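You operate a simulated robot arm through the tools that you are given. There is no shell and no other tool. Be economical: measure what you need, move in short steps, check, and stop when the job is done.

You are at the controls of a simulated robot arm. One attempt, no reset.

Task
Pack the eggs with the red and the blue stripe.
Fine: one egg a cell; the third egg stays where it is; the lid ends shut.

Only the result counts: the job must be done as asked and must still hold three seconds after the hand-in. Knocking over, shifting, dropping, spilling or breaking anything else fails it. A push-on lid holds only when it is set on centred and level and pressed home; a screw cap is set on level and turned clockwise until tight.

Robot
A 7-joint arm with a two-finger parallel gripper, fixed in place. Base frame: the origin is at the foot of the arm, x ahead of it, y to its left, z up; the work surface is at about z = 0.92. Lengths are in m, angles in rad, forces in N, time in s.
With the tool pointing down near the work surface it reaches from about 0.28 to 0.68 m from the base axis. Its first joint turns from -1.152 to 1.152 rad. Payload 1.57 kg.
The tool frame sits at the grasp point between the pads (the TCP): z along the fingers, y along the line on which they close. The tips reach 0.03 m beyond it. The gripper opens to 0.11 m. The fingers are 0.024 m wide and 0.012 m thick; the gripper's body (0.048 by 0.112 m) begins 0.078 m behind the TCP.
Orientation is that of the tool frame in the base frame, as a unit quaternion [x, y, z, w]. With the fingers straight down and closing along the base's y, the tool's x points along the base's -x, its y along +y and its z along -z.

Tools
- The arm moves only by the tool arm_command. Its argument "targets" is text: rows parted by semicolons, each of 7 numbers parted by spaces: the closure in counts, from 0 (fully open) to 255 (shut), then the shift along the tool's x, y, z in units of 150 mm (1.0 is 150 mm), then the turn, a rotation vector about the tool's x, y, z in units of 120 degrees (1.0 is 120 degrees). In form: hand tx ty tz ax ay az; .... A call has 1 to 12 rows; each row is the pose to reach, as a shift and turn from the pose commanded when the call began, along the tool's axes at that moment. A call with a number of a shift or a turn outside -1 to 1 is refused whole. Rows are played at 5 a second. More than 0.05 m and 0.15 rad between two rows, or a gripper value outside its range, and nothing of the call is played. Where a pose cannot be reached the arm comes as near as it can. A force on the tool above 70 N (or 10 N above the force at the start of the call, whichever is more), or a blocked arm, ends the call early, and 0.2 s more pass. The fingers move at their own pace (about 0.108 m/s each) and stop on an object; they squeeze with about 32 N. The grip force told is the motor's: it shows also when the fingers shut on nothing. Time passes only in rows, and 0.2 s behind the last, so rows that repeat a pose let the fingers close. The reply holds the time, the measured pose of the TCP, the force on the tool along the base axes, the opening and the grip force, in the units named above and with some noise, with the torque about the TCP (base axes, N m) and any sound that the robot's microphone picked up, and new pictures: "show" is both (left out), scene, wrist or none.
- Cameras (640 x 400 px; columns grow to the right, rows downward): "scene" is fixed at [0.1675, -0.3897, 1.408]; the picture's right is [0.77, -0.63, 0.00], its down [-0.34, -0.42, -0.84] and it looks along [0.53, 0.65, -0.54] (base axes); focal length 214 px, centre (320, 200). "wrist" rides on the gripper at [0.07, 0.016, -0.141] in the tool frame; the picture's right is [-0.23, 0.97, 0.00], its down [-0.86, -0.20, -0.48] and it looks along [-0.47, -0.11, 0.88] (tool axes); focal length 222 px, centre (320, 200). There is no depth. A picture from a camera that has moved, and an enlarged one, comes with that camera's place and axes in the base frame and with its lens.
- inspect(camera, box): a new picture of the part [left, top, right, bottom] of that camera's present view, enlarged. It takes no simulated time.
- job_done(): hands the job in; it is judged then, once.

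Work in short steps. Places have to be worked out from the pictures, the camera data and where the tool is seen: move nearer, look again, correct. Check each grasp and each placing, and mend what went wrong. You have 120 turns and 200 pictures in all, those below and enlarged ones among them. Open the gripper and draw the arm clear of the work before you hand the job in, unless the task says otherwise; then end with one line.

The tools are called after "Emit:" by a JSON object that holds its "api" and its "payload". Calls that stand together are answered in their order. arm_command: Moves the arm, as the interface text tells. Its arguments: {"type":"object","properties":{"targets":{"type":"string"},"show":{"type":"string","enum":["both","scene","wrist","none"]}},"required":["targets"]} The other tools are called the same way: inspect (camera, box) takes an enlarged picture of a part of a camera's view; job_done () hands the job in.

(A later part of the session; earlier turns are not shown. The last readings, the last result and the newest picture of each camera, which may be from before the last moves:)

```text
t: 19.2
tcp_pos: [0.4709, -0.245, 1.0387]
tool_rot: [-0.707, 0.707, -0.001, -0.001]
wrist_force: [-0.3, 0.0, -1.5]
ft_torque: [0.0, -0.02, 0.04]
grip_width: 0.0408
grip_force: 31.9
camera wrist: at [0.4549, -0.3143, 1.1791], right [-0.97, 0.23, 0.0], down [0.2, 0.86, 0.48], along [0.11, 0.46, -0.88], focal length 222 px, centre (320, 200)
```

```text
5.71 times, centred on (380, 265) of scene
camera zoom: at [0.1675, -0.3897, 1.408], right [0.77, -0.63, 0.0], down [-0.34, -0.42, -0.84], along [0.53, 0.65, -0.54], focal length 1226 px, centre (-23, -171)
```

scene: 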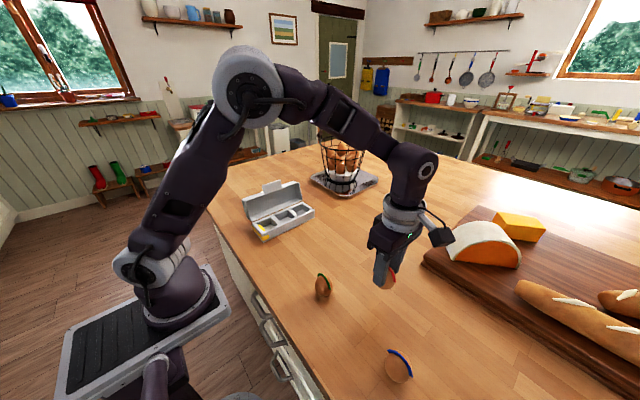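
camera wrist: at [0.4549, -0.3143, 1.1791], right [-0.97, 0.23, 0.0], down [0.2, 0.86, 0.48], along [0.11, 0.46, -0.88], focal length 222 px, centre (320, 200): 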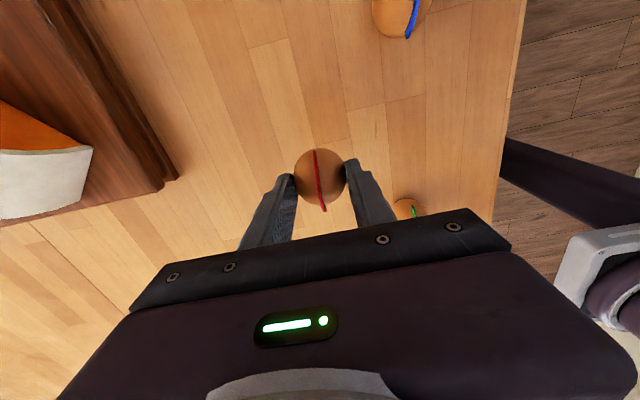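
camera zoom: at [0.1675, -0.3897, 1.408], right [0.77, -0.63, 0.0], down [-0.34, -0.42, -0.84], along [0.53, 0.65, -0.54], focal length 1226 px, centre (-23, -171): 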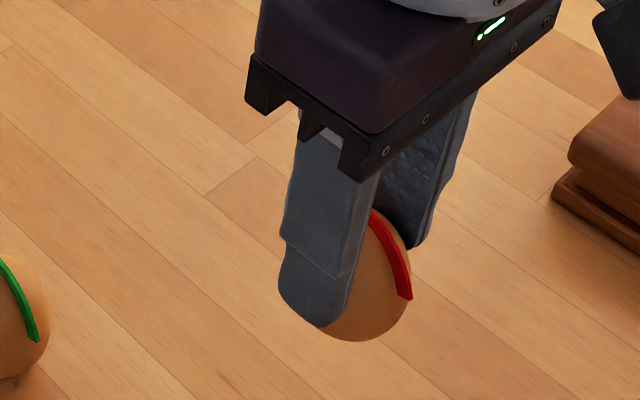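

The egg is held firmly. I'll raise it and carry it toward the +x cell in two legs.

Emit:
{"api": "arm_command", "payload": {"targets": "190 0 0 -0.3 0 0 0; 190 -0.25 -0.08 -0.36 0 0 0; 190 -0.5 -0.16 -0.36 0 0 0; 190 -0.75 -0.24 -0.36 0 0 0; 190 -1 -0.293 -0.36 0 0 0", "show": "none"}}

Emit:
{"api": "arm_command", "payload": {"targets": "190 -0.25 0 0 0 0 0; 190 -0.5 0 0 0 0 0; 190 -0.75 0 0 0 0 0; 190 -1 0 0 0 0 0; 190 -1 0 0 0 0 0"}}

```text
t: 20.4
tcp_pos: [0.5151, -0.0956, 1.0925]
tool_rot: [0.708, -0.707, 0.001, 0.0]
wrist_force: [-0.7, -0.2, -1.3]
ft_torque: [-0.02, -0.01, 0.05]
grip_width: 0.0407
grip_force: 32.3
```

```text
t: 21.6
tcp_pos: [0.515, 0.0534, 1.0914]
tool_rot: [0.707, -0.707, 0.001, 0.001]
wrist_force: [0.0, 0.2, -0.5]
ft_torque: [-0.03, 0.02, -0.02]
grip_width: 0.0407
grip_force: 31.9
camera wrist: at [0.4987, -0.015, 1.232], right [-0.97, 0.23, 0.0], down [0.2, 0.86, 0.48], along [0.11, 0.46, -0.88], focal length 222 px, centre (320, 200)
```

scene: 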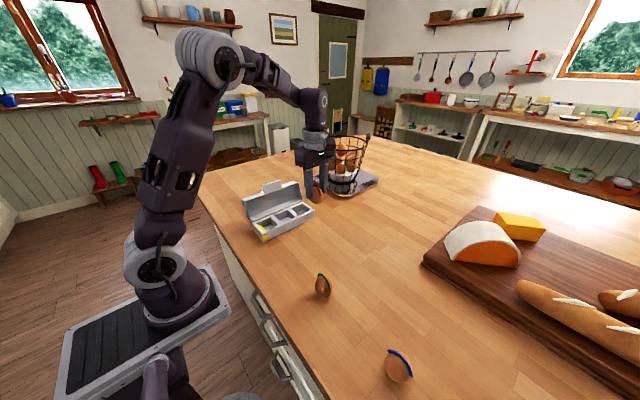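
wrist: 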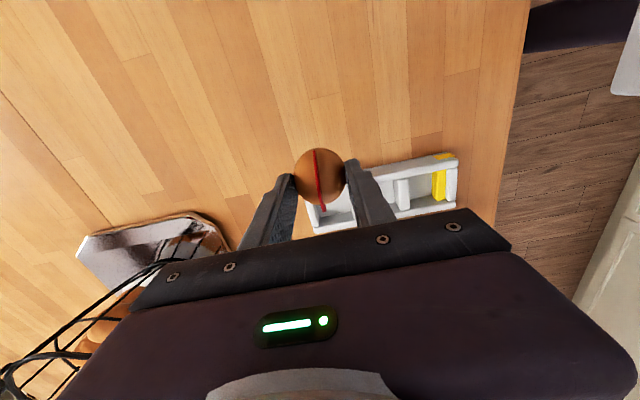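

I'll zoom the scene view on the open carton to pin down the far cell.

Emit:
{"api": "inspect", "payload": {"camera": "scene", "box": [235, 170, 335, 250]}}

Emit:
{"api": "inspect", "payload": {"camera": "wrist", "box": [280, 130, 480, 250]}}

```text
5.00 times, centred on (285, 210) of scene
camera zoom: at [0.1676, -0.3897, 1.408], right [0.77, -0.63, 0.0], down [-0.34, -0.42, -0.84], along [0.53, 0.65, -0.54], focal length 1072 px, centre (495, 150)
```

zoom: 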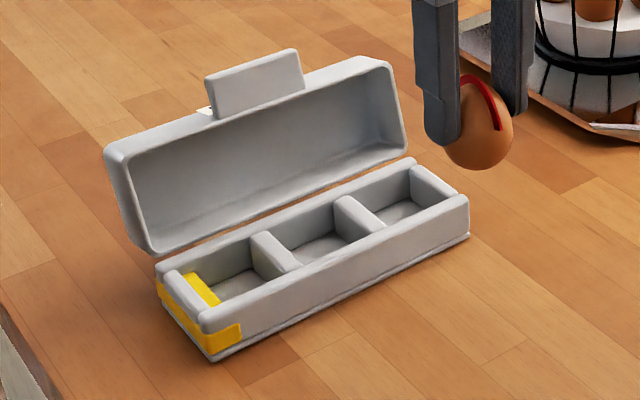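

```text
3.20 times, centred on (380, 190) of wrist
camera zoom: at [0.4987, -0.015, 1.232], right [-0.97, 0.23, 0.0], down [0.2, 0.86, 0.48], along [0.11, 0.46, -0.88], focal length 711 px, centre (128, 232)
```

zoom: 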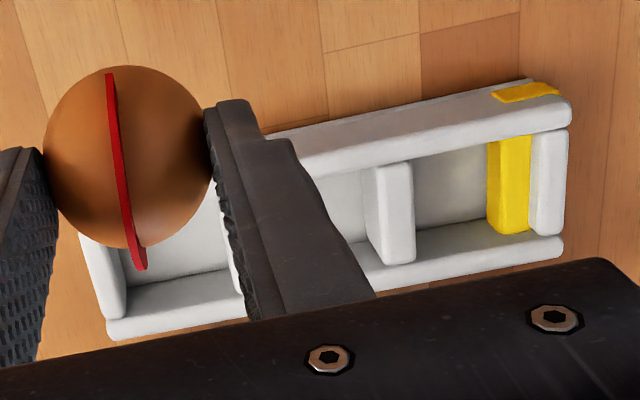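

The far cell is centred at ≈(0.514,0.146), floor z≈0.93, rim≈0.958. I'll move over it and lower partway (egg bottom just above the rim) for a check.

Emit:
{"api": "arm_command", "payload": {"targets": "190 -0.2 0 0 0 0 0; 190 -0.42 0 0 0 0 0; 190 -0.62 0 0 0 0 0; 190 -0.62 0 0.2 0 0 0; 190 -0.62 0 0.42 0 0 0; 190 -0.62 0 0.42 0 0 0"}}

Emit:
{"api": "inspect", "payload": {"camera": "scene", "box": [235, 170, 335, 250]}}

Emit:
{"api": "inspect", "payload": {"camera": "wrist", "box": [230, 110, 430, 235]}}

```text
t: 23.0
tcp_pos: [0.5146, 0.1469, 1.0273]
tool_rot: [-0.707, 0.708, -0.001, 0.0]
wrist_force: [-0.3, -1.4, -0.4]
ft_torque: [-0.03, 0.0, 0.0]
grip_width: 0.0407
grip_force: 31.6
camera wrist: at [0.4985, 0.0787, 1.1692], right [-0.97, 0.23, 0.0], down [0.2, 0.86, 0.48], along [0.11, 0.46, -0.88], focal length 222 px, centre (320, 200)
```

scene: 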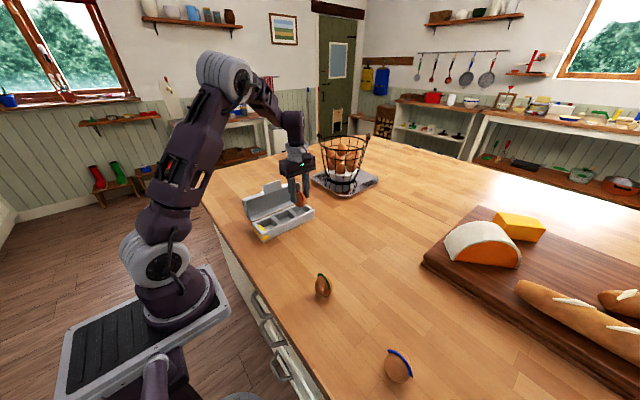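
wrist: 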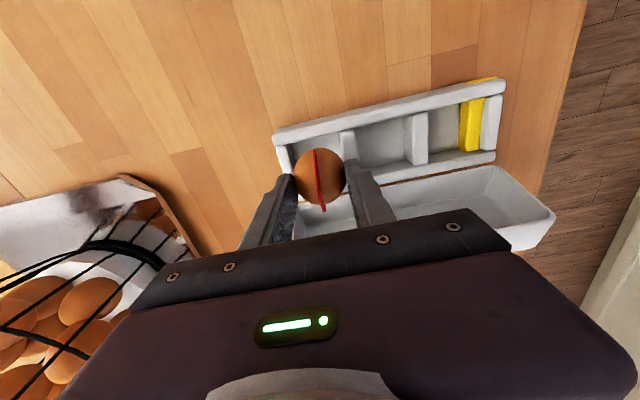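

```text
5.00 times, centred on (285, 210) of scene
camera zoom: at [0.1676, -0.3897, 1.408], right [0.77, -0.63, 0.0], down [-0.34, -0.42, -0.84], along [0.53, 0.65, -0.54], focal length 1072 px, centre (495, 150)
```

zoom: 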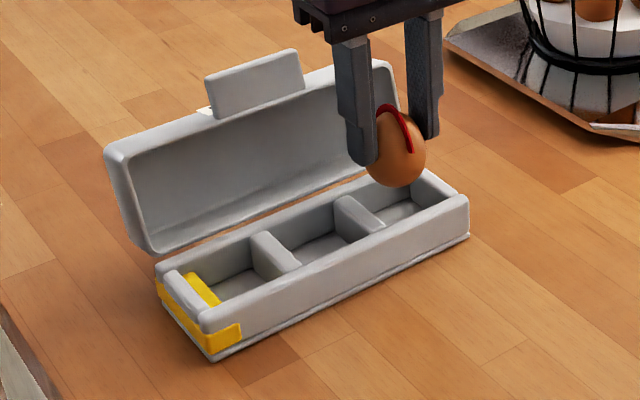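

```text
3.20 times, centred on (330, 172) of wrist
camera zoom: at [0.4985, 0.0787, 1.1692], right [-0.97, 0.23, 0.0], down [0.2, 0.86, 0.48], along [0.11, 0.46, -0.88], focal length 711 px, centre (288, 288)
```

zoom: 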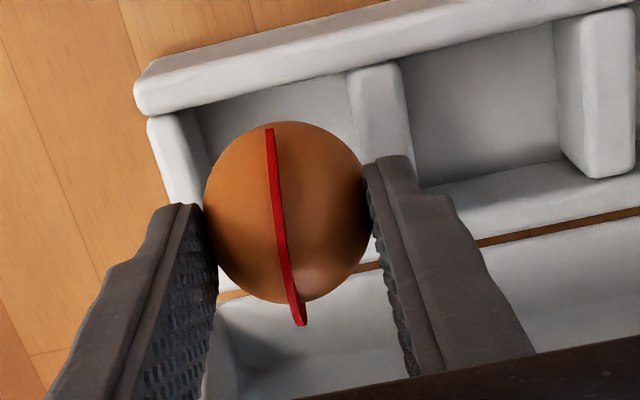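

Alignment is good, with the cell centre at x≈0.516. I'll shift 1.5 mm and lower the egg into the cell.

Emit:
{"api": "arm_command", "payload": {"targets": "190 0 -0.01 0.08 0 0 0; 190 0 -0.01 0.16 0 0 0; 190 0 -0.01 0.2 0 0 0; 190 0 -0.01 0.235 0 0 0; 190 0 -0.01 0.235 0 0 0", "show": "none"}}

Emit:
{"api": "inspect", "payload": {"camera": "scene", "box": [265, 170, 335, 240]}}

Emit:
{"api": "inspect", "payload": {"camera": "wrist", "box": [230, 110, 430, 235]}}

```text
t: 24.2
tcp_pos: [0.5161, 0.1466, 0.9933]
tool_rot: [0.707, -0.707, 0.0, 0.002]
wrist_force: [-0.7, 0.7, 0.1]
ft_torque: [0.03, -0.01, 0.0]
grip_width: 0.0402
grip_force: 32.2
```

```text
5.71 times, centred on (300, 205) of scene
camera zoom: at [0.1675, -0.3896, 1.408], right [0.77, -0.63, 0.0], down [-0.34, -0.42, -0.84], along [0.53, 0.65, -0.54], focal length 1226 px, centre (434, 171)
```

zoom: 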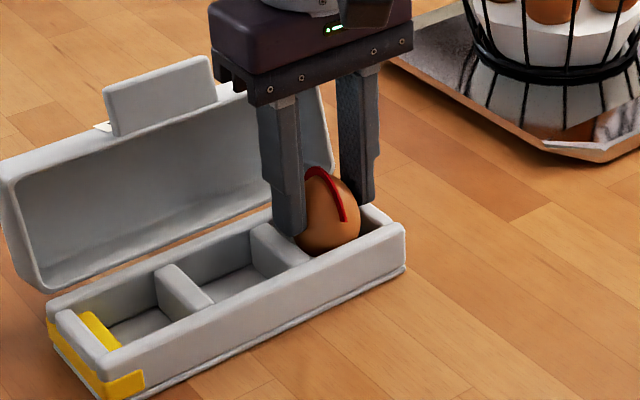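

```text
3.20 times, centred on (330, 172) of wrist
camera zoom: at [0.5003, 0.0783, 1.1343], right [-0.97, 0.23, 0.0], down [0.2, 0.86, 0.48], along [0.11, 0.46, -0.88], focal length 711 px, centre (288, 288)
```

zoom: 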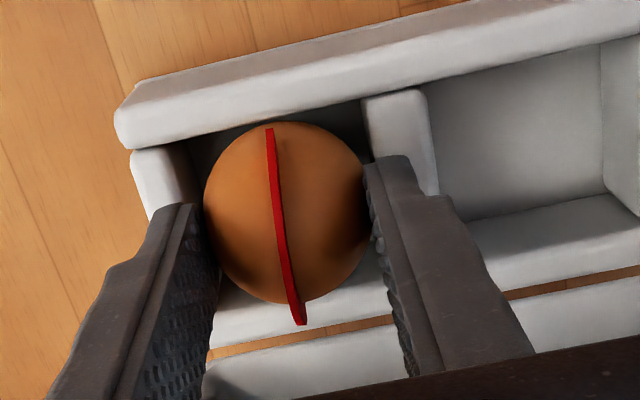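

The egg is seated inside the cell outline. I'll lower in 1.5 mm steps and watch the force.

Emit:
{"api": "arm_command", "payload": {"targets": "190 0 0 0.01 0 0 0; 190 0 0 0.02 0 0 0; 190 0 0 0.02 0 0 0", "show": "none"}}

Emit:
{"api": "arm_command", "payload": {"targets": "190 0 0 0.01 0 0 0; 190 0 0 0.015 0 0 0; 190 0 0 0.015 0 0 0", "show": "none"}}

```text
t: 25.0
tcp_pos: [0.518, 0.1457, 0.991]
tool_rot: [-0.707, 0.707, -0.002, 0.0]
wrist_force: [-0.6, 0.3, -0.4]
ft_torque: [0.0, 0.01, -0.01]
grip_width: 0.0403
grip_force: 32.4
```

```text
t: 25.8
tcp_pos: [0.5173, 0.1476, 0.9892]
tool_rot: [0.708, -0.707, 0.001, 0.0]
wrist_force: [0.1, -0.7, -0.5]
ft_torque: [-0.01, -0.03, 0.0]
grip_width: 0.0403
grip_force: 31.9
```

Emit:
{"api": "arm_command", "payload": {"targets": "190 0 0 0.01 0 0 0; 190 0 0 0.01 0 0 0", "show": "none"}}

Emit:
{"api": "inspect", "payload": {"camera": "scene", "box": [280, 180, 325, 225]}}

```text
t: 26.4
tcp_pos: [0.5173, 0.1461, 0.9872]
tool_rot: [-0.707, 0.707, -0.001, 0.001]
wrist_force: [-1.0, -0.1, -0.3]
ft_torque: [0.01, 0.05, -0.02]
grip_width: 0.0402
grip_force: 32.2
```

```text
8.89 times, centred on (302, 202) of scene
camera zoom: at [0.1676, -0.3897, 1.408], right [0.77, -0.63, 0.0], down [-0.34, -0.42, -0.84], along [0.53, 0.65, -0.54], focal length 1906 px, centre (476, 178)
```

zoom: 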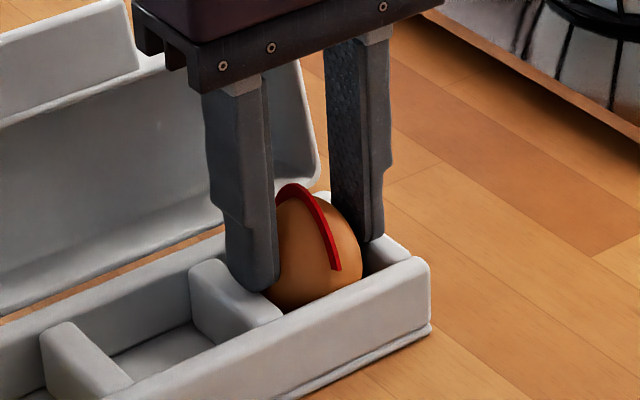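

Still no contact. I'm continuing in small steps.

Emit:
{"api": "arm_command", "payload": {"targets": "190 0 0 0.012 0 0 0; 190 0 0 0.012 0 0 0", "show": "none"}}

Emit:
{"api": "arm_command", "payload": {"targets": "190 0 0 0.01 0 0 0; 190 0 0 0.01 0 0 0", "show": "none"}}

```text
t: 27.0
tcp_pos: [0.5174, 0.1479, 0.9852]
tool_rot: [0.707, -0.707, 0.002, -0.001]
wrist_force: [-1.5, -1.1, 18.9]
ft_torque: [0.0, 0.41, 0.03]
grip_width: 0.0402
grip_force: 31.6
```

```text
t: 27.6
tcp_pos: [0.5162, 0.1472, 0.9864]
tool_rot: [-0.707, 0.707, -0.002, 0.002]
wrist_force: [-5.6, -1.5, 52.8]
ft_torque: [-0.06, 1.07, 0.01]
grip_width: 0.0404
grip_force: 32.3
```

A fingertip has touched the divider at TCP z≈0.986. I'll back off 2 mm and open gently to about 54 mm.

Emit:
{"api": "arm_command", "payload": {"targets": "190 0 0 -0.02 0 0 0; 190 0 0 -0.02 0 0 0", "show": "none"}}

Emit:
{"api": "arm_command", "payload": {"targets": "155 0 0 0 0 0 0; 140 0 0 0 0 0 0; 130 0 0 0 0 0 0; 130 0 0 0 0 0 0", "show": "wrist"}}

Emit:
{"api": "inspect", "payload": {"camera": "scene", "box": [280, 180, 325, 225]}}

```text
t: 28.2
tcp_pos: [0.516, 0.1472, 0.9865]
tool_rot: [0.707, -0.707, 0.002, 0.0]
wrist_force: [5.3, 1.9, 11.2]
ft_torque: [0.06, -0.12, 0.01]
grip_width: 0.0401
grip_force: 31.8
```

```text
t: 29.2
tcp_pos: [0.5167, 0.1461, 0.986]
tool_rot: [-0.707, 0.707, -0.001, -0.001]
wrist_force: [-0.7, -0.1, -0.5]
ft_torque: [-0.02, -0.01, 0.0]
grip_width: 0.054
grip_force: 0.0
camera wrist: at [0.5007, 0.0783, 1.1271], right [-0.97, 0.23, 0.0], down [0.2, 0.86, 0.48], along [0.11, 0.46, -0.88], focal length 222 px, centre (320, 200)
```

wrist: 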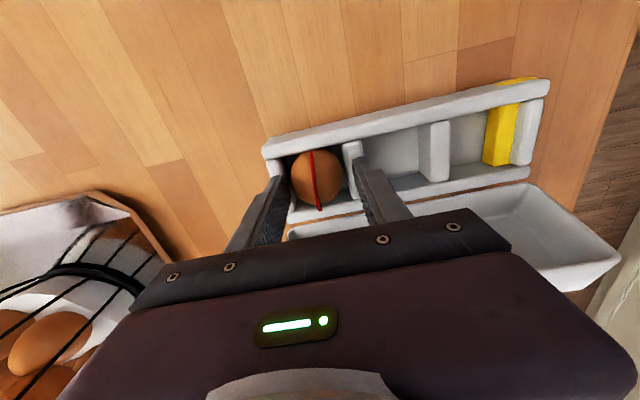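

```text
8.89 times, centred on (302, 202) of scene
camera zoom: at [0.1675, -0.3897, 1.408], right [0.77, -0.63, 0.0], down [-0.34, -0.42, -0.84], along [0.53, 0.65, -0.54], focal length 1906 px, centre (476, 178)
```

zoom: 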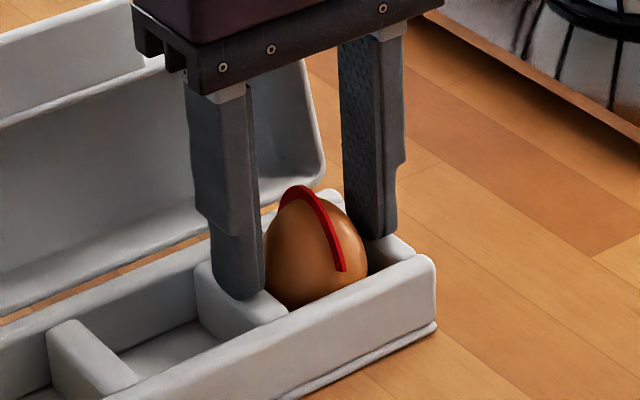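

The egg is released upright in the cell. I'll retreat straight up.

Emit:
{"api": "arm_command", "payload": {"targets": "130 0 0 -0.1 0 0 0; 125 0 0 -0.3 0 0 0; 100 0 0 -0.55 0 0 0; 60 0 0 -0.8 0 0 0", "show": "none"}}

Emit:
{"api": "inspect", "payload": {"camera": "scene", "box": [240, 170, 330, 250]}}

```text
t: 30.2
tcp_pos: [0.5156, 0.1458, 1.1061]
tool_rot: [0.707, -0.707, 0.0, 0.0]
wrist_force: [-0.4, -0.6, 0.4]
ft_torque: [-0.02, 0.06, 0.02]
grip_width: 0.0841
grip_force: 0.1
```

```text
5.00 times, centred on (285, 210) of scene
camera zoom: at [0.1675, -0.3897, 1.408], right [0.77, -0.63, 0.0], down [-0.34, -0.42, -0.84], along [0.53, 0.65, -0.54], focal length 1072 px, centre (495, 150)
```

zoom: 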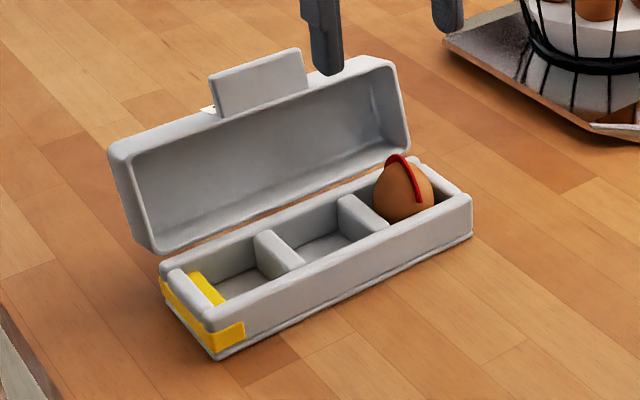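

The red egg is in and standing; the carton slid about 3 mm in +x, which I'll account for. Now I'll travel to the blue egg.

Emit:
{"api": "arm_command", "payload": {"targets": "0 0.25 0.07 0 0 0 0; 0 0.5 0.15 0 0 0 0; 0 0.75 0.22 0 0 0 0; 0 1 0.3 0 0 0 0", "show": "none"}}

Emit:
{"api": "arm_command", "payload": {"targets": "0 0.25 0.07 0 0 0 0; 0 0.5 0.15 0 0 0 0; 0 0.75 0.22 0 0 0 0; 0 1 0.3 0 0 0 0", "show": "none"}}

Emit:
{"api": "arm_command", "payload": {"targets": "0 0.25 0.07 0 0 0 0; 0 0.5 0.15 0 0 0 0; 0 0.75 0.22 0 0 0 0; 0 1 0.3 0.1 0 0 0"}}

```text
t: 31.2
tcp_pos: [0.4714, -0.0035, 1.1052]
tool_rot: [-0.707, 0.707, -0.001, 0.0]
wrist_force: [0.8, -0.6, 0.1]
ft_torque: [0.01, -0.01, 0.01]
grip_width: 0.1102
grip_force: 0.0
```

```text
t: 32.2
tcp_pos: [0.4269, -0.1532, 1.1051]
tool_rot: [0.707, -0.707, 0.001, 0.0]
wrist_force: [0.5, -0.7, 1.0]
ft_torque: [0.02, 0.04, 0.03]
grip_width: 0.11
grip_force: 0.2
```

```text
t: 33.2
tcp_pos: [0.3826, -0.3029, 1.0927]
tool_rot: [0.707, -0.707, 0.002, 0.0]
wrist_force: [0.7, -0.3, -0.9]
ft_torque: [0.03, 0.0, -0.02]
grip_width: 0.1099
grip_force: 0.1
camera wrist: at [0.3664, -0.3721, 1.2338], right [-0.97, 0.23, 0.0], down [0.2, 0.86, 0.48], along [0.11, 0.46, -0.88], focal length 222 px, centre (320, 200)
```

scene: 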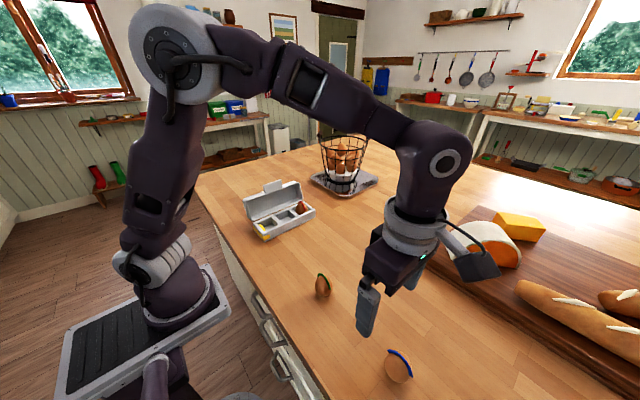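
wrist: 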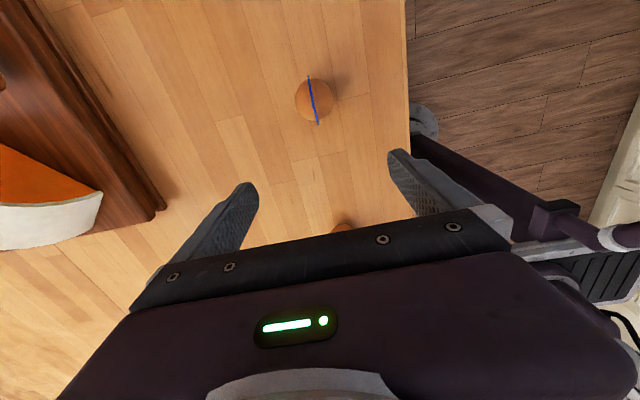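

Blue is at ≈(0.3785,-0.354). I'll centre over it and descend partway.

Emit:
{"api": "arm_command", "payload": {"targets": "0 0.17 0.015 0.1 0 0 0; 0 0.34 0.027 0.2 0 0 0; 0 0.344 0.027 0.36 0 0 0; 0 0.344 0.027 0.36 0 0 0", "show": "wrist"}}

Emit:
{"api": "inspect", "payload": {"camera": "wrist", "box": [250, 100, 390, 220]}}

```text
t: 34.2
tcp_pos: [0.3789, -0.3543, 1.0375]
tool_rot: [-0.707, 0.707, -0.002, 0.0]
wrist_force: [-0.6, 1.0, 0.7]
ft_torque: [-0.02, 0.02, 0.0]
grip_width: 0.1101
grip_force: 0.0
camera wrist: at [0.3618, -0.4235, 1.1789], right [-0.97, 0.23, 0.0], down [0.2, 0.86, 0.48], along [0.11, 0.46, -0.88], focal length 222 px, centre (320, 200)
```

wrist: 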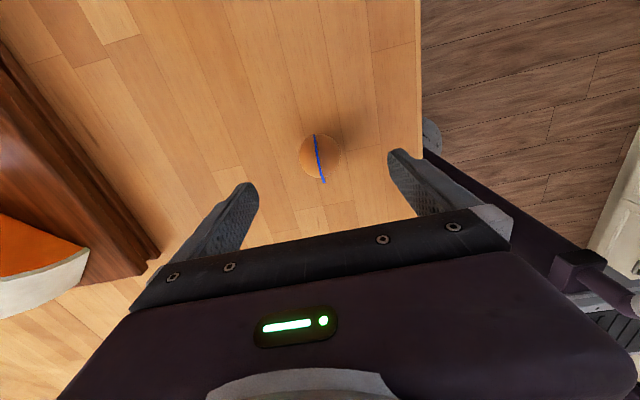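

```text
3.33 times, centred on (320, 160) of wrist
camera zoom: at [0.3618, -0.4235, 1.1789], right [-0.97, 0.23, 0.0], down [0.2, 0.86, 0.48], along [0.11, 0.46, -0.88], focal length 740 px, centre (320, 333)
```

zoom: 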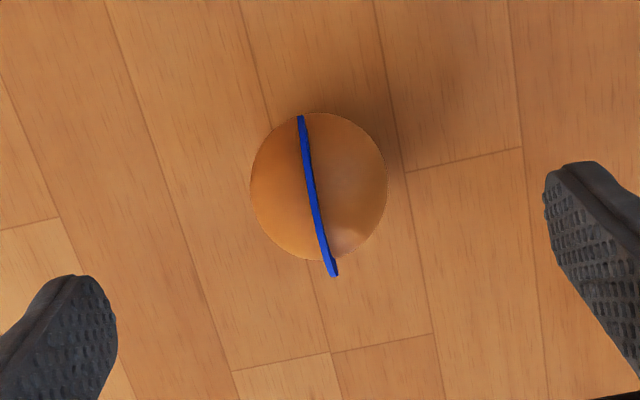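

It's centred at (0.379,-0.354). I'll descend to the same grip height as for red and close.

Emit:
{"api": "arm_command", "payload": {"targets": "0 0 0 0.2 0 0 0; 0 0 0 0.4 0 0 0; 60 0 0 0.4 0 0 0; 120 0 0 0.4 0 0 0; 150 0 0 0.4 0 0 0; 170 0 0 0.4 0 0 0; 185 0 0 0.4 0 0 0"}}

```text
t: 35.8
tcp_pos: [0.3791, -0.3549, 0.9787]
tool_rot: [0.707, -0.707, 0.001, 0.0]
wrist_force: [0.0, -0.4, 1.1]
ft_torque: [-0.04, 0.01, -0.02]
grip_width: 0.0406
grip_force: 31.2
camera wrist: at [0.3627, -0.4239, 1.1194], right [-0.97, 0.23, 0.0], down [0.2, 0.86, 0.48], along [0.11, 0.46, -0.88], focal length 222 px, centre (320, 200)
```

scene: 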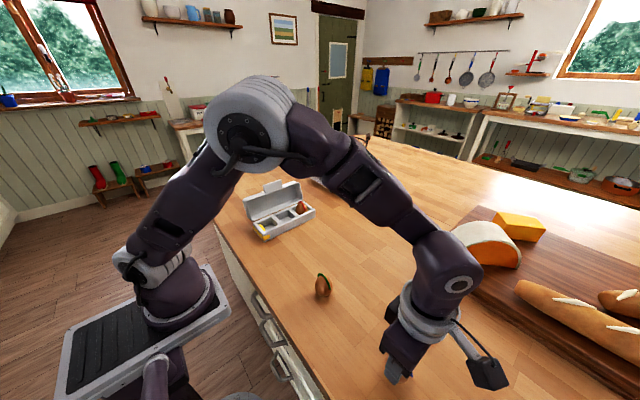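
wrist: 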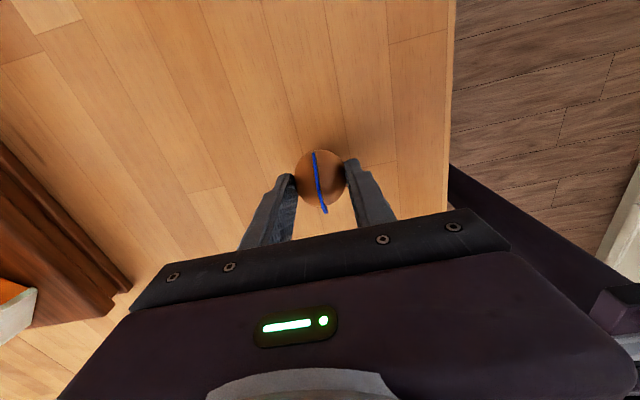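

Gripped. I'll lift 12 cm and then carry it over toward the carton, passing well above the green egg.

Emit:
{"api": "arm_command", "payload": {"targets": "190 0 0 -0.08 0 0 0; 190 0 0 -0.3 0 0 0; 190 0 0 -0.55 0 0 0; 190 0 0 -0.8 0 0 0", "show": "wrist"}}

Emit:
{"api": "arm_command", "payload": {"targets": "190 -0.25 0 0 0 0 0; 190 -0.5 0 0 0 0 0; 190 -0.75 0 0 0 0 0; 190 -1 0 0 0 0 0", "show": "none"}}

Emit:
{"api": "arm_command", "payload": {"targets": "190 -0.25 0 0 0 0 0; 190 -0.5 0 0 0 0 0; 190 -0.75 -0.03 0 0 0 0; 190 -1 -0.05 0 0 0 0", "show": "none"}}

Emit:
{"api": "arm_command", "payload": {"targets": "190 -0.25 0 0 0 0 0; 190 -0.5 0 0 0 0 0; 190 -0.75 0 0 0 0 0; 190 -0.75 0 0.1 0 0 0"}}

```text
t: 36.8
tcp_pos: [0.3778, -0.3547, 1.0985]
tool_rot: [0.707, -0.707, 0.0, 0.001]
wrist_force: [0.3, 0.3, -0.3]
ft_torque: [0.04, -0.02, 0.01]
grip_width: 0.0405
grip_force: 32.1
camera wrist: at [0.3615, -0.4238, 1.2399], right [-0.97, 0.23, 0.0], down [0.2, 0.86, 0.48], along [0.11, 0.47, -0.88], focal length 222 px, centre (320, 200)
```

wrist: 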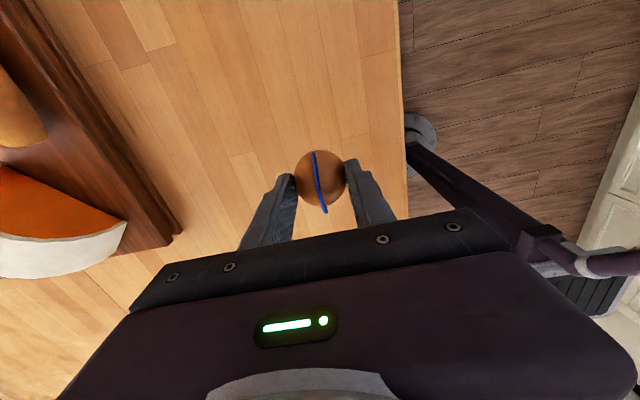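

```text
t: 37.8
tcp_pos: [0.3784, -0.204, 1.0994]
tool_rot: [0.708, -0.707, 0.001, 0.001]
wrist_force: [-0.3, 0.7, -0.3]
ft_torque: [-0.03, 0.01, 0.0]
grip_width: 0.0406
grip_force: 32.1
```

```text
t: 38.8
tcp_pos: [0.3856, -0.054, 1.0969]
tool_rot: [0.708, -0.706, 0.001, 0.0]
wrist_force: [-0.4, 0.3, -1.1]
ft_torque: [-0.02, 0.01, 0.02]
grip_width: 0.0408
grip_force: 31.8
```

```text
t: 39.8
tcp_pos: [0.3842, 0.0588, 1.0818]
tool_rot: [0.707, -0.707, 0.001, 0.0]
wrist_force: [0.3, 0.7, -0.4]
ft_torque: [-0.02, 0.0, -0.04]
grip_width: 0.0405
grip_force: 32.3
camera wrist: at [0.3687, -0.0102, 1.2235], right [-0.97, 0.23, 0.0], down [0.2, 0.86, 0.48], along [0.11, 0.46, -0.88], focal length 222 px, centre (320, 200)
```

scene: 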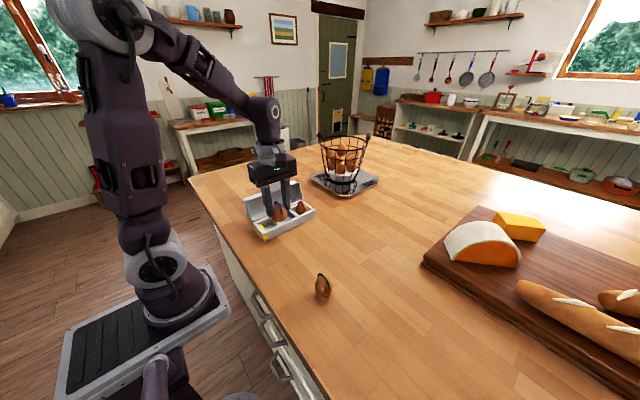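
wrist: 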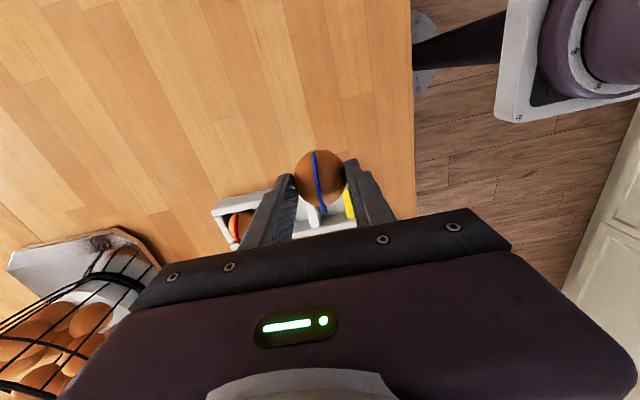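

I'll move over the near cell at hover height and measure.

Emit:
{"api": "arm_command", "payload": {"targets": "190 -0.2 0 0 0 0 0; 190 -0.4 -0.01 0 0 0 0; 190 -0.588 -0.013 0 0 0 0; 190 -0.588 -0.013 0.17 0 0 0; 190 -0.588 -0.013 0.34 0 0 0; 190 -0.588 -0.013 0.34 0 0 0", "show": "none"}}

Emit:
{"api": "inspect", "payload": {"camera": "scene", "box": [235, 170, 335, 250]}}

Emit:
{"api": "inspect", "payload": {"camera": "wrist", "box": [230, 110, 430, 235]}}

```text
t: 41.2
tcp_pos: [0.3879, 0.1461, 1.0308]
tool_rot: [0.708, -0.707, 0.001, 0.0]
wrist_force: [0.8, -0.2, 0.0]
ft_torque: [0.01, -0.02, 0.01]
grip_width: 0.0403
grip_force: 32.2
```

```text
5.00 times, centred on (285, 210) of scene
camera zoom: at [0.1676, -0.3897, 1.408], right [0.77, -0.63, 0.0], down [-0.34, -0.42, -0.84], along [0.53, 0.65, -0.54], focal length 1072 px, centre (495, 150)
```

zoom: 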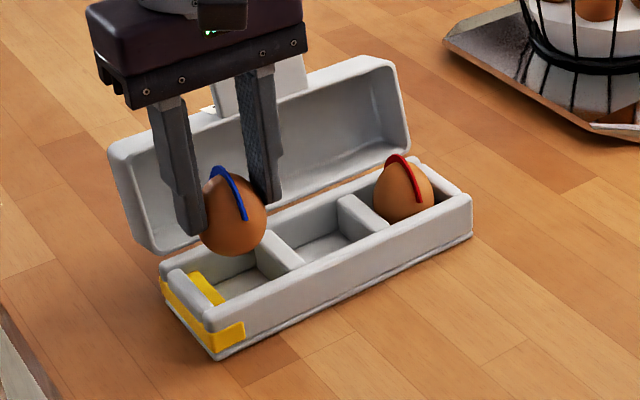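

```text
3.20 times, centred on (330, 172) of wrist
camera zoom: at [0.3711, 0.0779, 1.1712], right [-0.97, 0.23, 0.0], down [0.2, 0.86, 0.48], along [0.11, 0.46, -0.88], focal length 711 px, centre (288, 288)
```

zoom: 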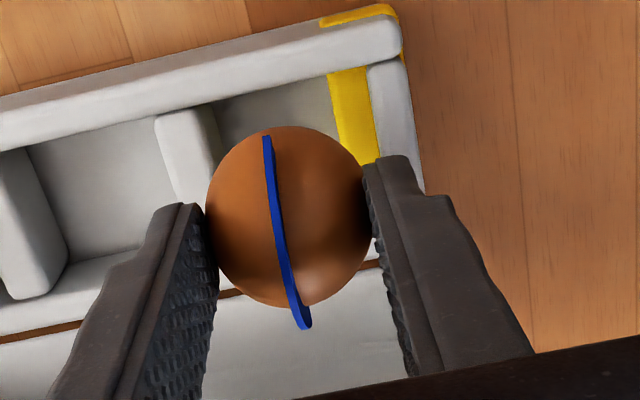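

The yellow strip seems to have real width inside the near cell and could be a block that narrows it. I'll zoom in.

Emit:
{"api": "inspect", "payload": {"camera": "scene", "box": [262, 216, 292, 244]}}

Emit:
{"api": "inspect", "payload": {"camera": "wrist", "box": [300, 105, 370, 165]}}

```text
14.29 times, centred on (277, 230) of scene
camera zoom: at [0.1676, -0.3897, 1.408], right [0.77, -0.63, 0.0], down [-0.34, -0.42, -0.84], along [0.53, 0.65, -0.54], focal length 3064 px, centre (934, -229)
```

zoom: 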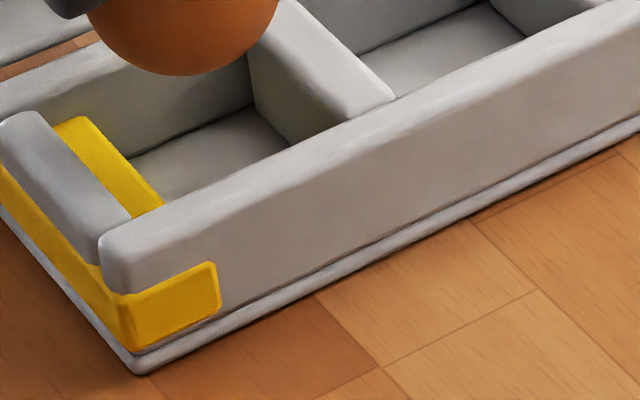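

```text
6.67 times, centred on (335, 135) of wrist
camera zoom: at [0.3711, 0.0779, 1.1712], right [-0.97, 0.23, 0.0], down [0.2, 0.86, 0.48], along [0.11, 0.46, -0.88], focal length 1481 px, centre (220, 633)
```

zoom: 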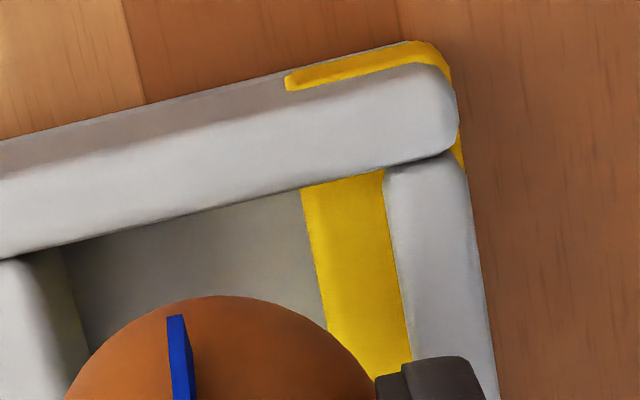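

The yellow piece is a solid-looking collar about 11 mm wide in the near cell, so I'll use the middle cell, centred at x≈0.451. I'll shift there at hover height.

Emit:
{"api": "arm_command", "payload": {"targets": "190 0 -0.14 -0.03 0 0 0; 190 -0.004 -0.28 -0.03 0 0 0; 190 -0.007 -0.42 -0.03 0 0 0; 190 -0.007 -0.42 0 0 0 0; 190 -0.007 -0.42 0 0 0 0", "show": "none"}}

Emit:
{"api": "inspect", "payload": {"camera": "scene", "box": [235, 170, 335, 250]}}

Emit:
{"api": "inspect", "payload": {"camera": "wrist", "box": [230, 110, 430, 235]}}

```text
t: 42.4
tcp_pos: [0.4511, 0.1468, 1.0323]
tool_rot: [0.707, -0.707, 0.001, 0.0]
wrist_force: [0.2, -0.1, -0.1]
ft_torque: [0.01, -0.02, -0.02]
grip_width: 0.0402
grip_force: 32.0
```

```text
5.00 times, centred on (285, 210) of scene
camera zoom: at [0.1676, -0.3897, 1.408], right [0.77, -0.63, 0.0], down [-0.34, -0.42, -0.84], along [0.53, 0.65, -0.54], focal length 1072 px, centre (495, 150)
```

zoom: 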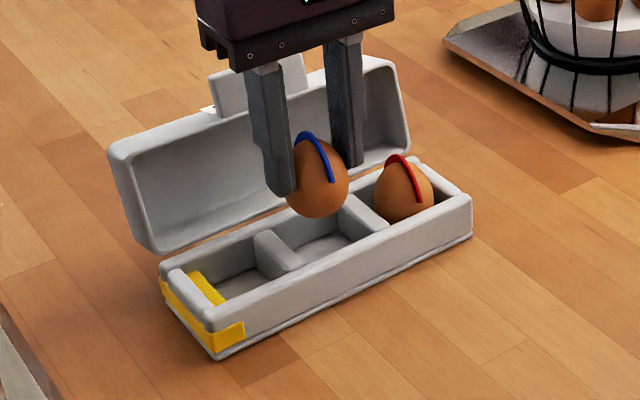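

```text
3.20 times, centred on (330, 172) of wrist
camera zoom: at [0.4345, 0.0782, 1.1721], right [-0.97, 0.23, 0.0], down [0.2, 0.86, 0.48], along [0.11, 0.46, -0.88], focal length 711 px, centre (288, 288)
```

zoom: 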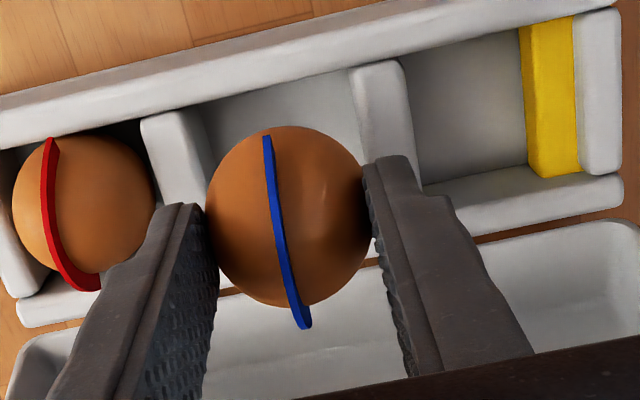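

Well placed; the centre is x≈0.452. I'll lower to just above where contact happened last time.

Emit:
{"api": "arm_command", "payload": {"targets": "190 -0.003 -0.008 0.08 0 0 0; 190 -0.003 -0.008 0.16 0 0 0; 190 -0.003 -0.008 0.22 0 0 0; 190 -0.003 -0.008 0.28 0 0 0; 190 -0.003 -0.008 0.28 0 0 0", "show": "none"}}

Emit:
{"api": "inspect", "payload": {"camera": "scene", "box": [265, 180, 320, 235]}}

Emit:
{"api": "inspect", "payload": {"camera": "wrist", "box": [230, 110, 430, 235]}}

```text
t: 43.6
tcp_pos: [0.4524, 0.1471, 0.9896]
tool_rot: [-0.707, 0.707, 0.0, 0.0]
wrist_force: [-0.5, -0.9, -0.8]
ft_torque: [0.0, 0.0, 0.03]
grip_width: 0.0402
grip_force: 31.7
```

```text
7.27 times, centred on (292, 208) of scene
camera zoom: at [0.1676, -0.3897, 1.408], right [0.77, -0.63, 0.0], down [-0.34, -0.42, -0.84], along [0.53, 0.65, -0.54], focal length 1560 px, centre (520, 146)
```

zoom: 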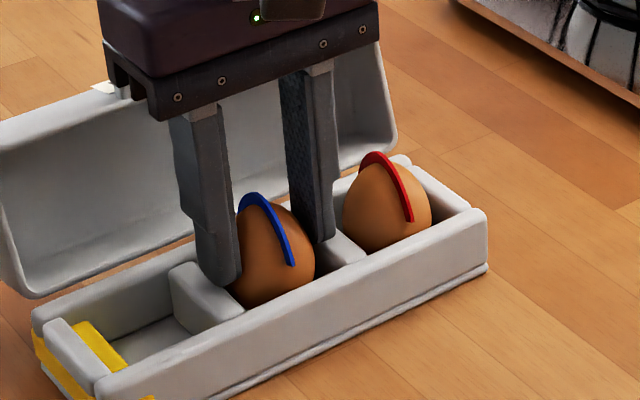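

```text
3.20 times, centred on (330, 172) of wrist
camera zoom: at [0.4356, 0.0792, 1.1301], right [-0.97, 0.23, 0.0], down [0.2, 0.86, 0.48], along [0.11, 0.46, -0.88], focal length 711 px, centre (288, 288)
```

zoom: 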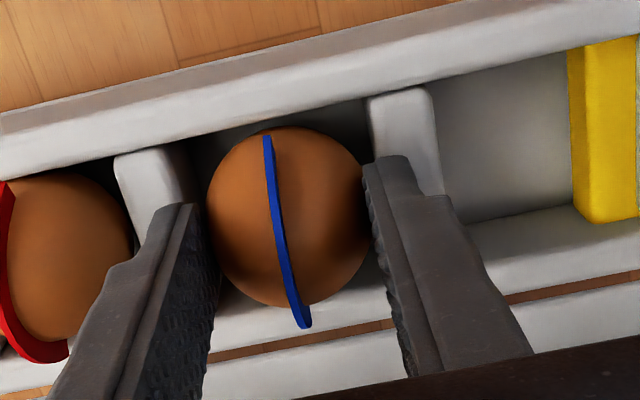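

The egg is in the middle cell. I'll lower another 2 mm, then open a little.

Emit:
{"api": "arm_command", "payload": {"targets": "190 0 0 0.013 0 0 0; 190 0 0 0.013 0 0 0", "show": "none"}}

Emit:
{"api": "arm_command", "payload": {"targets": "155 0 0 0 0 0 0; 145 0 0 0 0 0 0; 138 0 0 0 0 0 0; 138 0 0 0 0 0 0", "show": "wrist"}}

Emit:
{"api": "inspect", "payload": {"camera": "scene", "box": [265, 180, 320, 235]}}

```text
t: 44.2
tcp_pos: [0.4526, 0.147, 0.9875]
tool_rot: [0.707, -0.707, 0.0, 0.0]
wrist_force: [-0.8, 0.7, -0.5]
ft_torque: [-0.04, 0.03, 0.0]
grip_width: 0.0402
grip_force: 32.0
```

```text
t: 45.2
tcp_pos: [0.4528, 0.1479, 0.986]
tool_rot: [-0.707, 0.708, -0.002, 0.0]
wrist_force: [-1.0, -0.1, -0.5]
ft_torque: [-0.01, 0.01, -0.02]
grip_width: 0.0503
grip_force: 0.0
camera wrist: at [0.4356, 0.0791, 1.1284], right [-0.97, 0.23, 0.0], down [0.2, 0.86, 0.48], along [0.11, 0.46, -0.88], focal length 222 px, centre (320, 200)
```

wrist: 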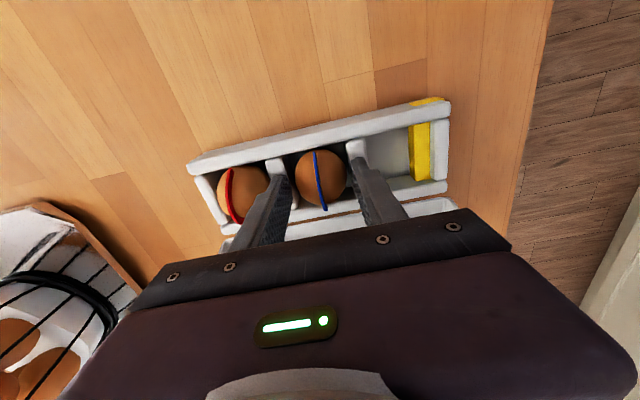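

```text
7.27 times, centred on (292, 208) of scene
camera zoom: at [0.1675, -0.3897, 1.408], right [0.77, -0.63, 0.0], down [-0.34, -0.42, -0.84], along [0.53, 0.65, -0.54], focal length 1560 px, centre (520, 146)
```

zoom: 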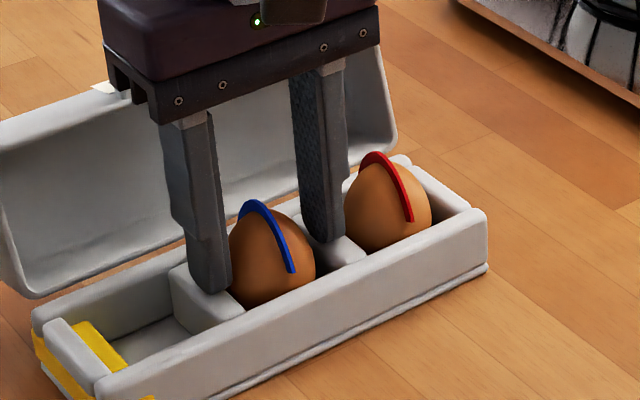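

Released cleanly and no shift of the carton. I'll rise straight up.

Emit:
{"api": "arm_command", "payload": {"targets": "138 0 0 -0.1 0 0 0; 138 0 0 -0.3 0 0 0; 138 0 0 -0.6 0 0 0; 138 0 0 -0.9 0 0 0", "show": "none"}}

Emit:
{"api": "inspect", "payload": {"camera": "scene", "box": [235, 170, 335, 250]}}

```text
t: 46.2
tcp_pos: [0.4497, 0.1465, 1.1227]
tool_rot: [-0.707, 0.707, -0.001, -0.001]
wrist_force: [-0.9, 0.2, 0.6]
ft_torque: [0.02, -0.04, -0.01]
grip_width: 0.0506
grip_force: 0.0
```

```text
5.00 times, centred on (285, 210) of scene
camera zoom: at [0.1675, -0.3897, 1.408], right [0.77, -0.63, 0.0], down [-0.34, -0.42, -0.84], along [0.53, 0.65, -0.54], focal length 1072 px, centre (495, 150)
```

zoom: 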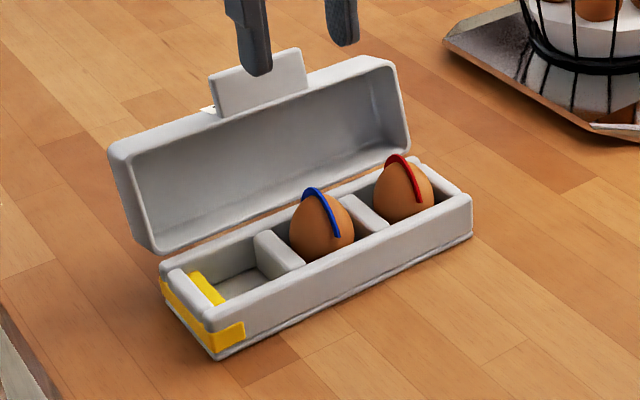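

Both eggs stand in their cells. To close the lid I'll retrace the opening path, loosely holding the tab; first I'll rise and turn the hand back.

Emit:
{"api": "arm_command", "payload": {"targets": "138 0 0 -0.1 0 0 0.068; 138 0 0 -0.2 0 0 0.136; 145 0 0 -0.3 0 0 0.204; 150 0 0 -0.4 0 0 0.272; 155 0 0 -0.5 0 0 0.34; 160 0 0 -0.5 0 0 0.408; 168 0 0 -0.5 0 0 0.476; 168 0 0 -0.5 0 0 0.544; 168 0 0 -0.5 0 0 0.612; 168 0 0 -0.5 0 0 0.68; 168 0 0 -0.5 0 0 0.75", "show": "none"}}

```text
t: 48.6
tcp_pos: [0.4521, 0.1481, 1.1976]
tool_rot: [0.001, 1.0, -0.001, 0.001]
wrist_force: [-0.3, -0.9, 0.4]
ft_torque: [0.0, 0.01, -0.01]
grip_width: 0.0377
grip_force: 0.0
```

Now I'll go to the pre-grip pose above the tab, tilted 18°.

Emit:
{"api": "arm_command", "payload": {"targets": "168 -0.04 0.25 -0.03 0.0375 0 0; 168 -0.08 0.5 -0.03 0.075 0 0; 168 -0.12 0.7 0.05 0.1125 0 0; 168 -0.12 0.815 0.2 0.15 0 0; 168 -0.12 0.815 0.377 0.15 0 0"}}

Emit:
{"api": "inspect", "payload": {"camera": "scene", "box": [235, 150, 335, 230]}}

Emit:
{"api": "inspect", "payload": {"camera": "wrist", "box": [230, 70, 430, 230]}}

```text
t: 49.8
tcp_pos: [0.4703, 0.2704, 1.1417]
tool_rot: [0.0, 0.987, -0.159, 0.0]
wrist_force: [0.0, 0.1, -0.4]
ft_torque: [-0.02, 0.0, 0.01]
grip_width: 0.0375
grip_force: 0.0
camera wrist: at [0.3997, 0.3306, 1.2691], right [0.23, 0.93, -0.3], down [0.85, -0.04, 0.52], along [0.47, -0.38, -0.8], focal length 222 px, centre (320, 200)
```

scene: 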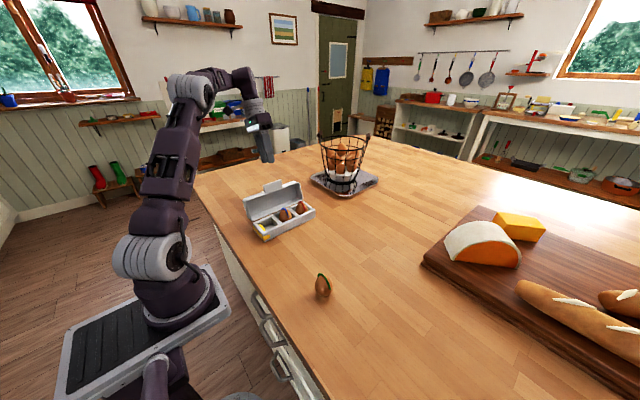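
wrist: 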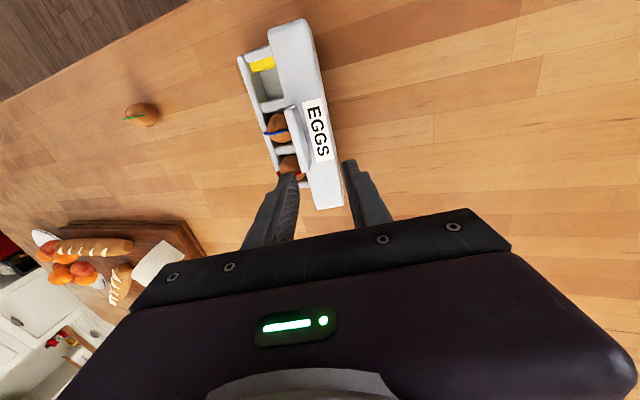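

```text
5.00 times, centred on (285, 190) of scene
camera zoom: at [0.1676, -0.3897, 1.408], right [0.77, -0.63, 0.0], down [-0.34, -0.42, -0.84], along [0.53, 0.65, -0.54], focal length 1072 px, centre (495, 250)
```

zoom: 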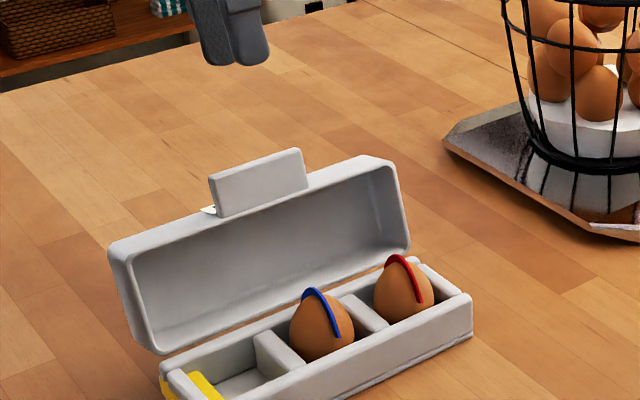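

```text
2.50 times, centred on (330, 150) of wrist
camera zoom: at [0.3997, 0.3306, 1.2691], right [0.23, 0.93, -0.3], down [0.85, -0.04, 0.52], along [0.47, -0.38, -0.8], focal length 555 px, centre (295, 325)
```

zoom: 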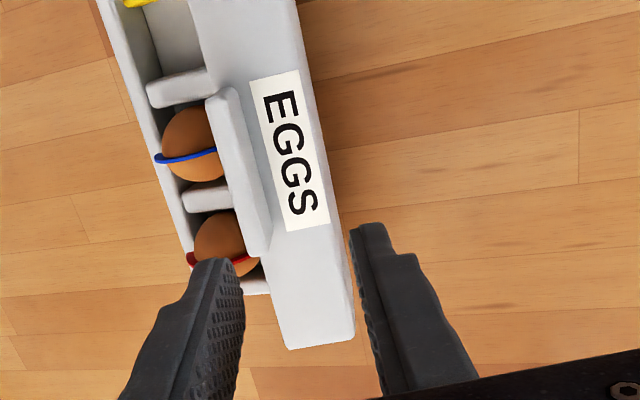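

The tab's tip is at ≈(y 0.227, z 1.055). I'll shift and slide in so the tab sits centred between the fingers.

Emit:
{"api": "arm_command", "payload": {"targets": "150 0 -0.097 0.1 0 0 0; 150 0 -0.097 0.35 0 0 0; 150 0 -0.097 0.45 0 0 0; 150 0 -0.097 0.56 0 0 0; 150 0 -0.097 0.56 0 0 0", "show": "none"}}

Emit:
{"api": "inspect", "payload": {"camera": "scene", "box": [235, 150, 335, 230]}}

Emit:
{"api": "inspect", "payload": {"camera": "wrist", "box": [230, 70, 430, 230]}}

```text
t: 51.0
tcp_pos: [0.4707, 0.2294, 1.0657]
tool_rot: [0.0, 0.987, -0.158, 0.0]
wrist_force: [0.3, 0.1, -0.9]
ft_torque: [-0.02, 0.02, 0.0]
grip_width: 0.0454
grip_force: 0.2
```

```text
5.00 times, centred on (285, 190) of scene
camera zoom: at [0.1675, -0.3897, 1.408], right [0.77, -0.63, 0.0], down [-0.34, -0.42, -0.84], along [0.53, 0.65, -0.54], focal length 1072 px, centre (495, 250)
```

zoom: 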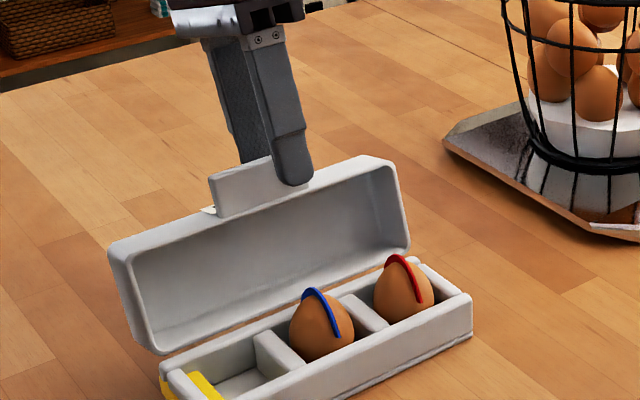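

```text
2.50 times, centred on (330, 150) of wrist
camera zoom: at [0.4006, 0.2906, 1.1942], right [0.23, 0.93, -0.3], down [0.85, -0.04, 0.52], along [0.47, -0.38, -0.8], focal length 555 px, centre (295, 325)
```

zoom: 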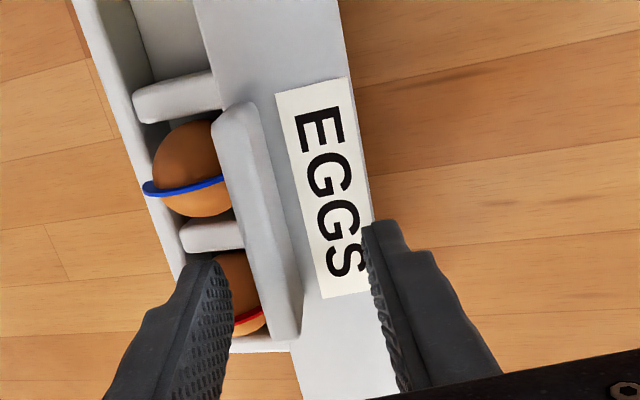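

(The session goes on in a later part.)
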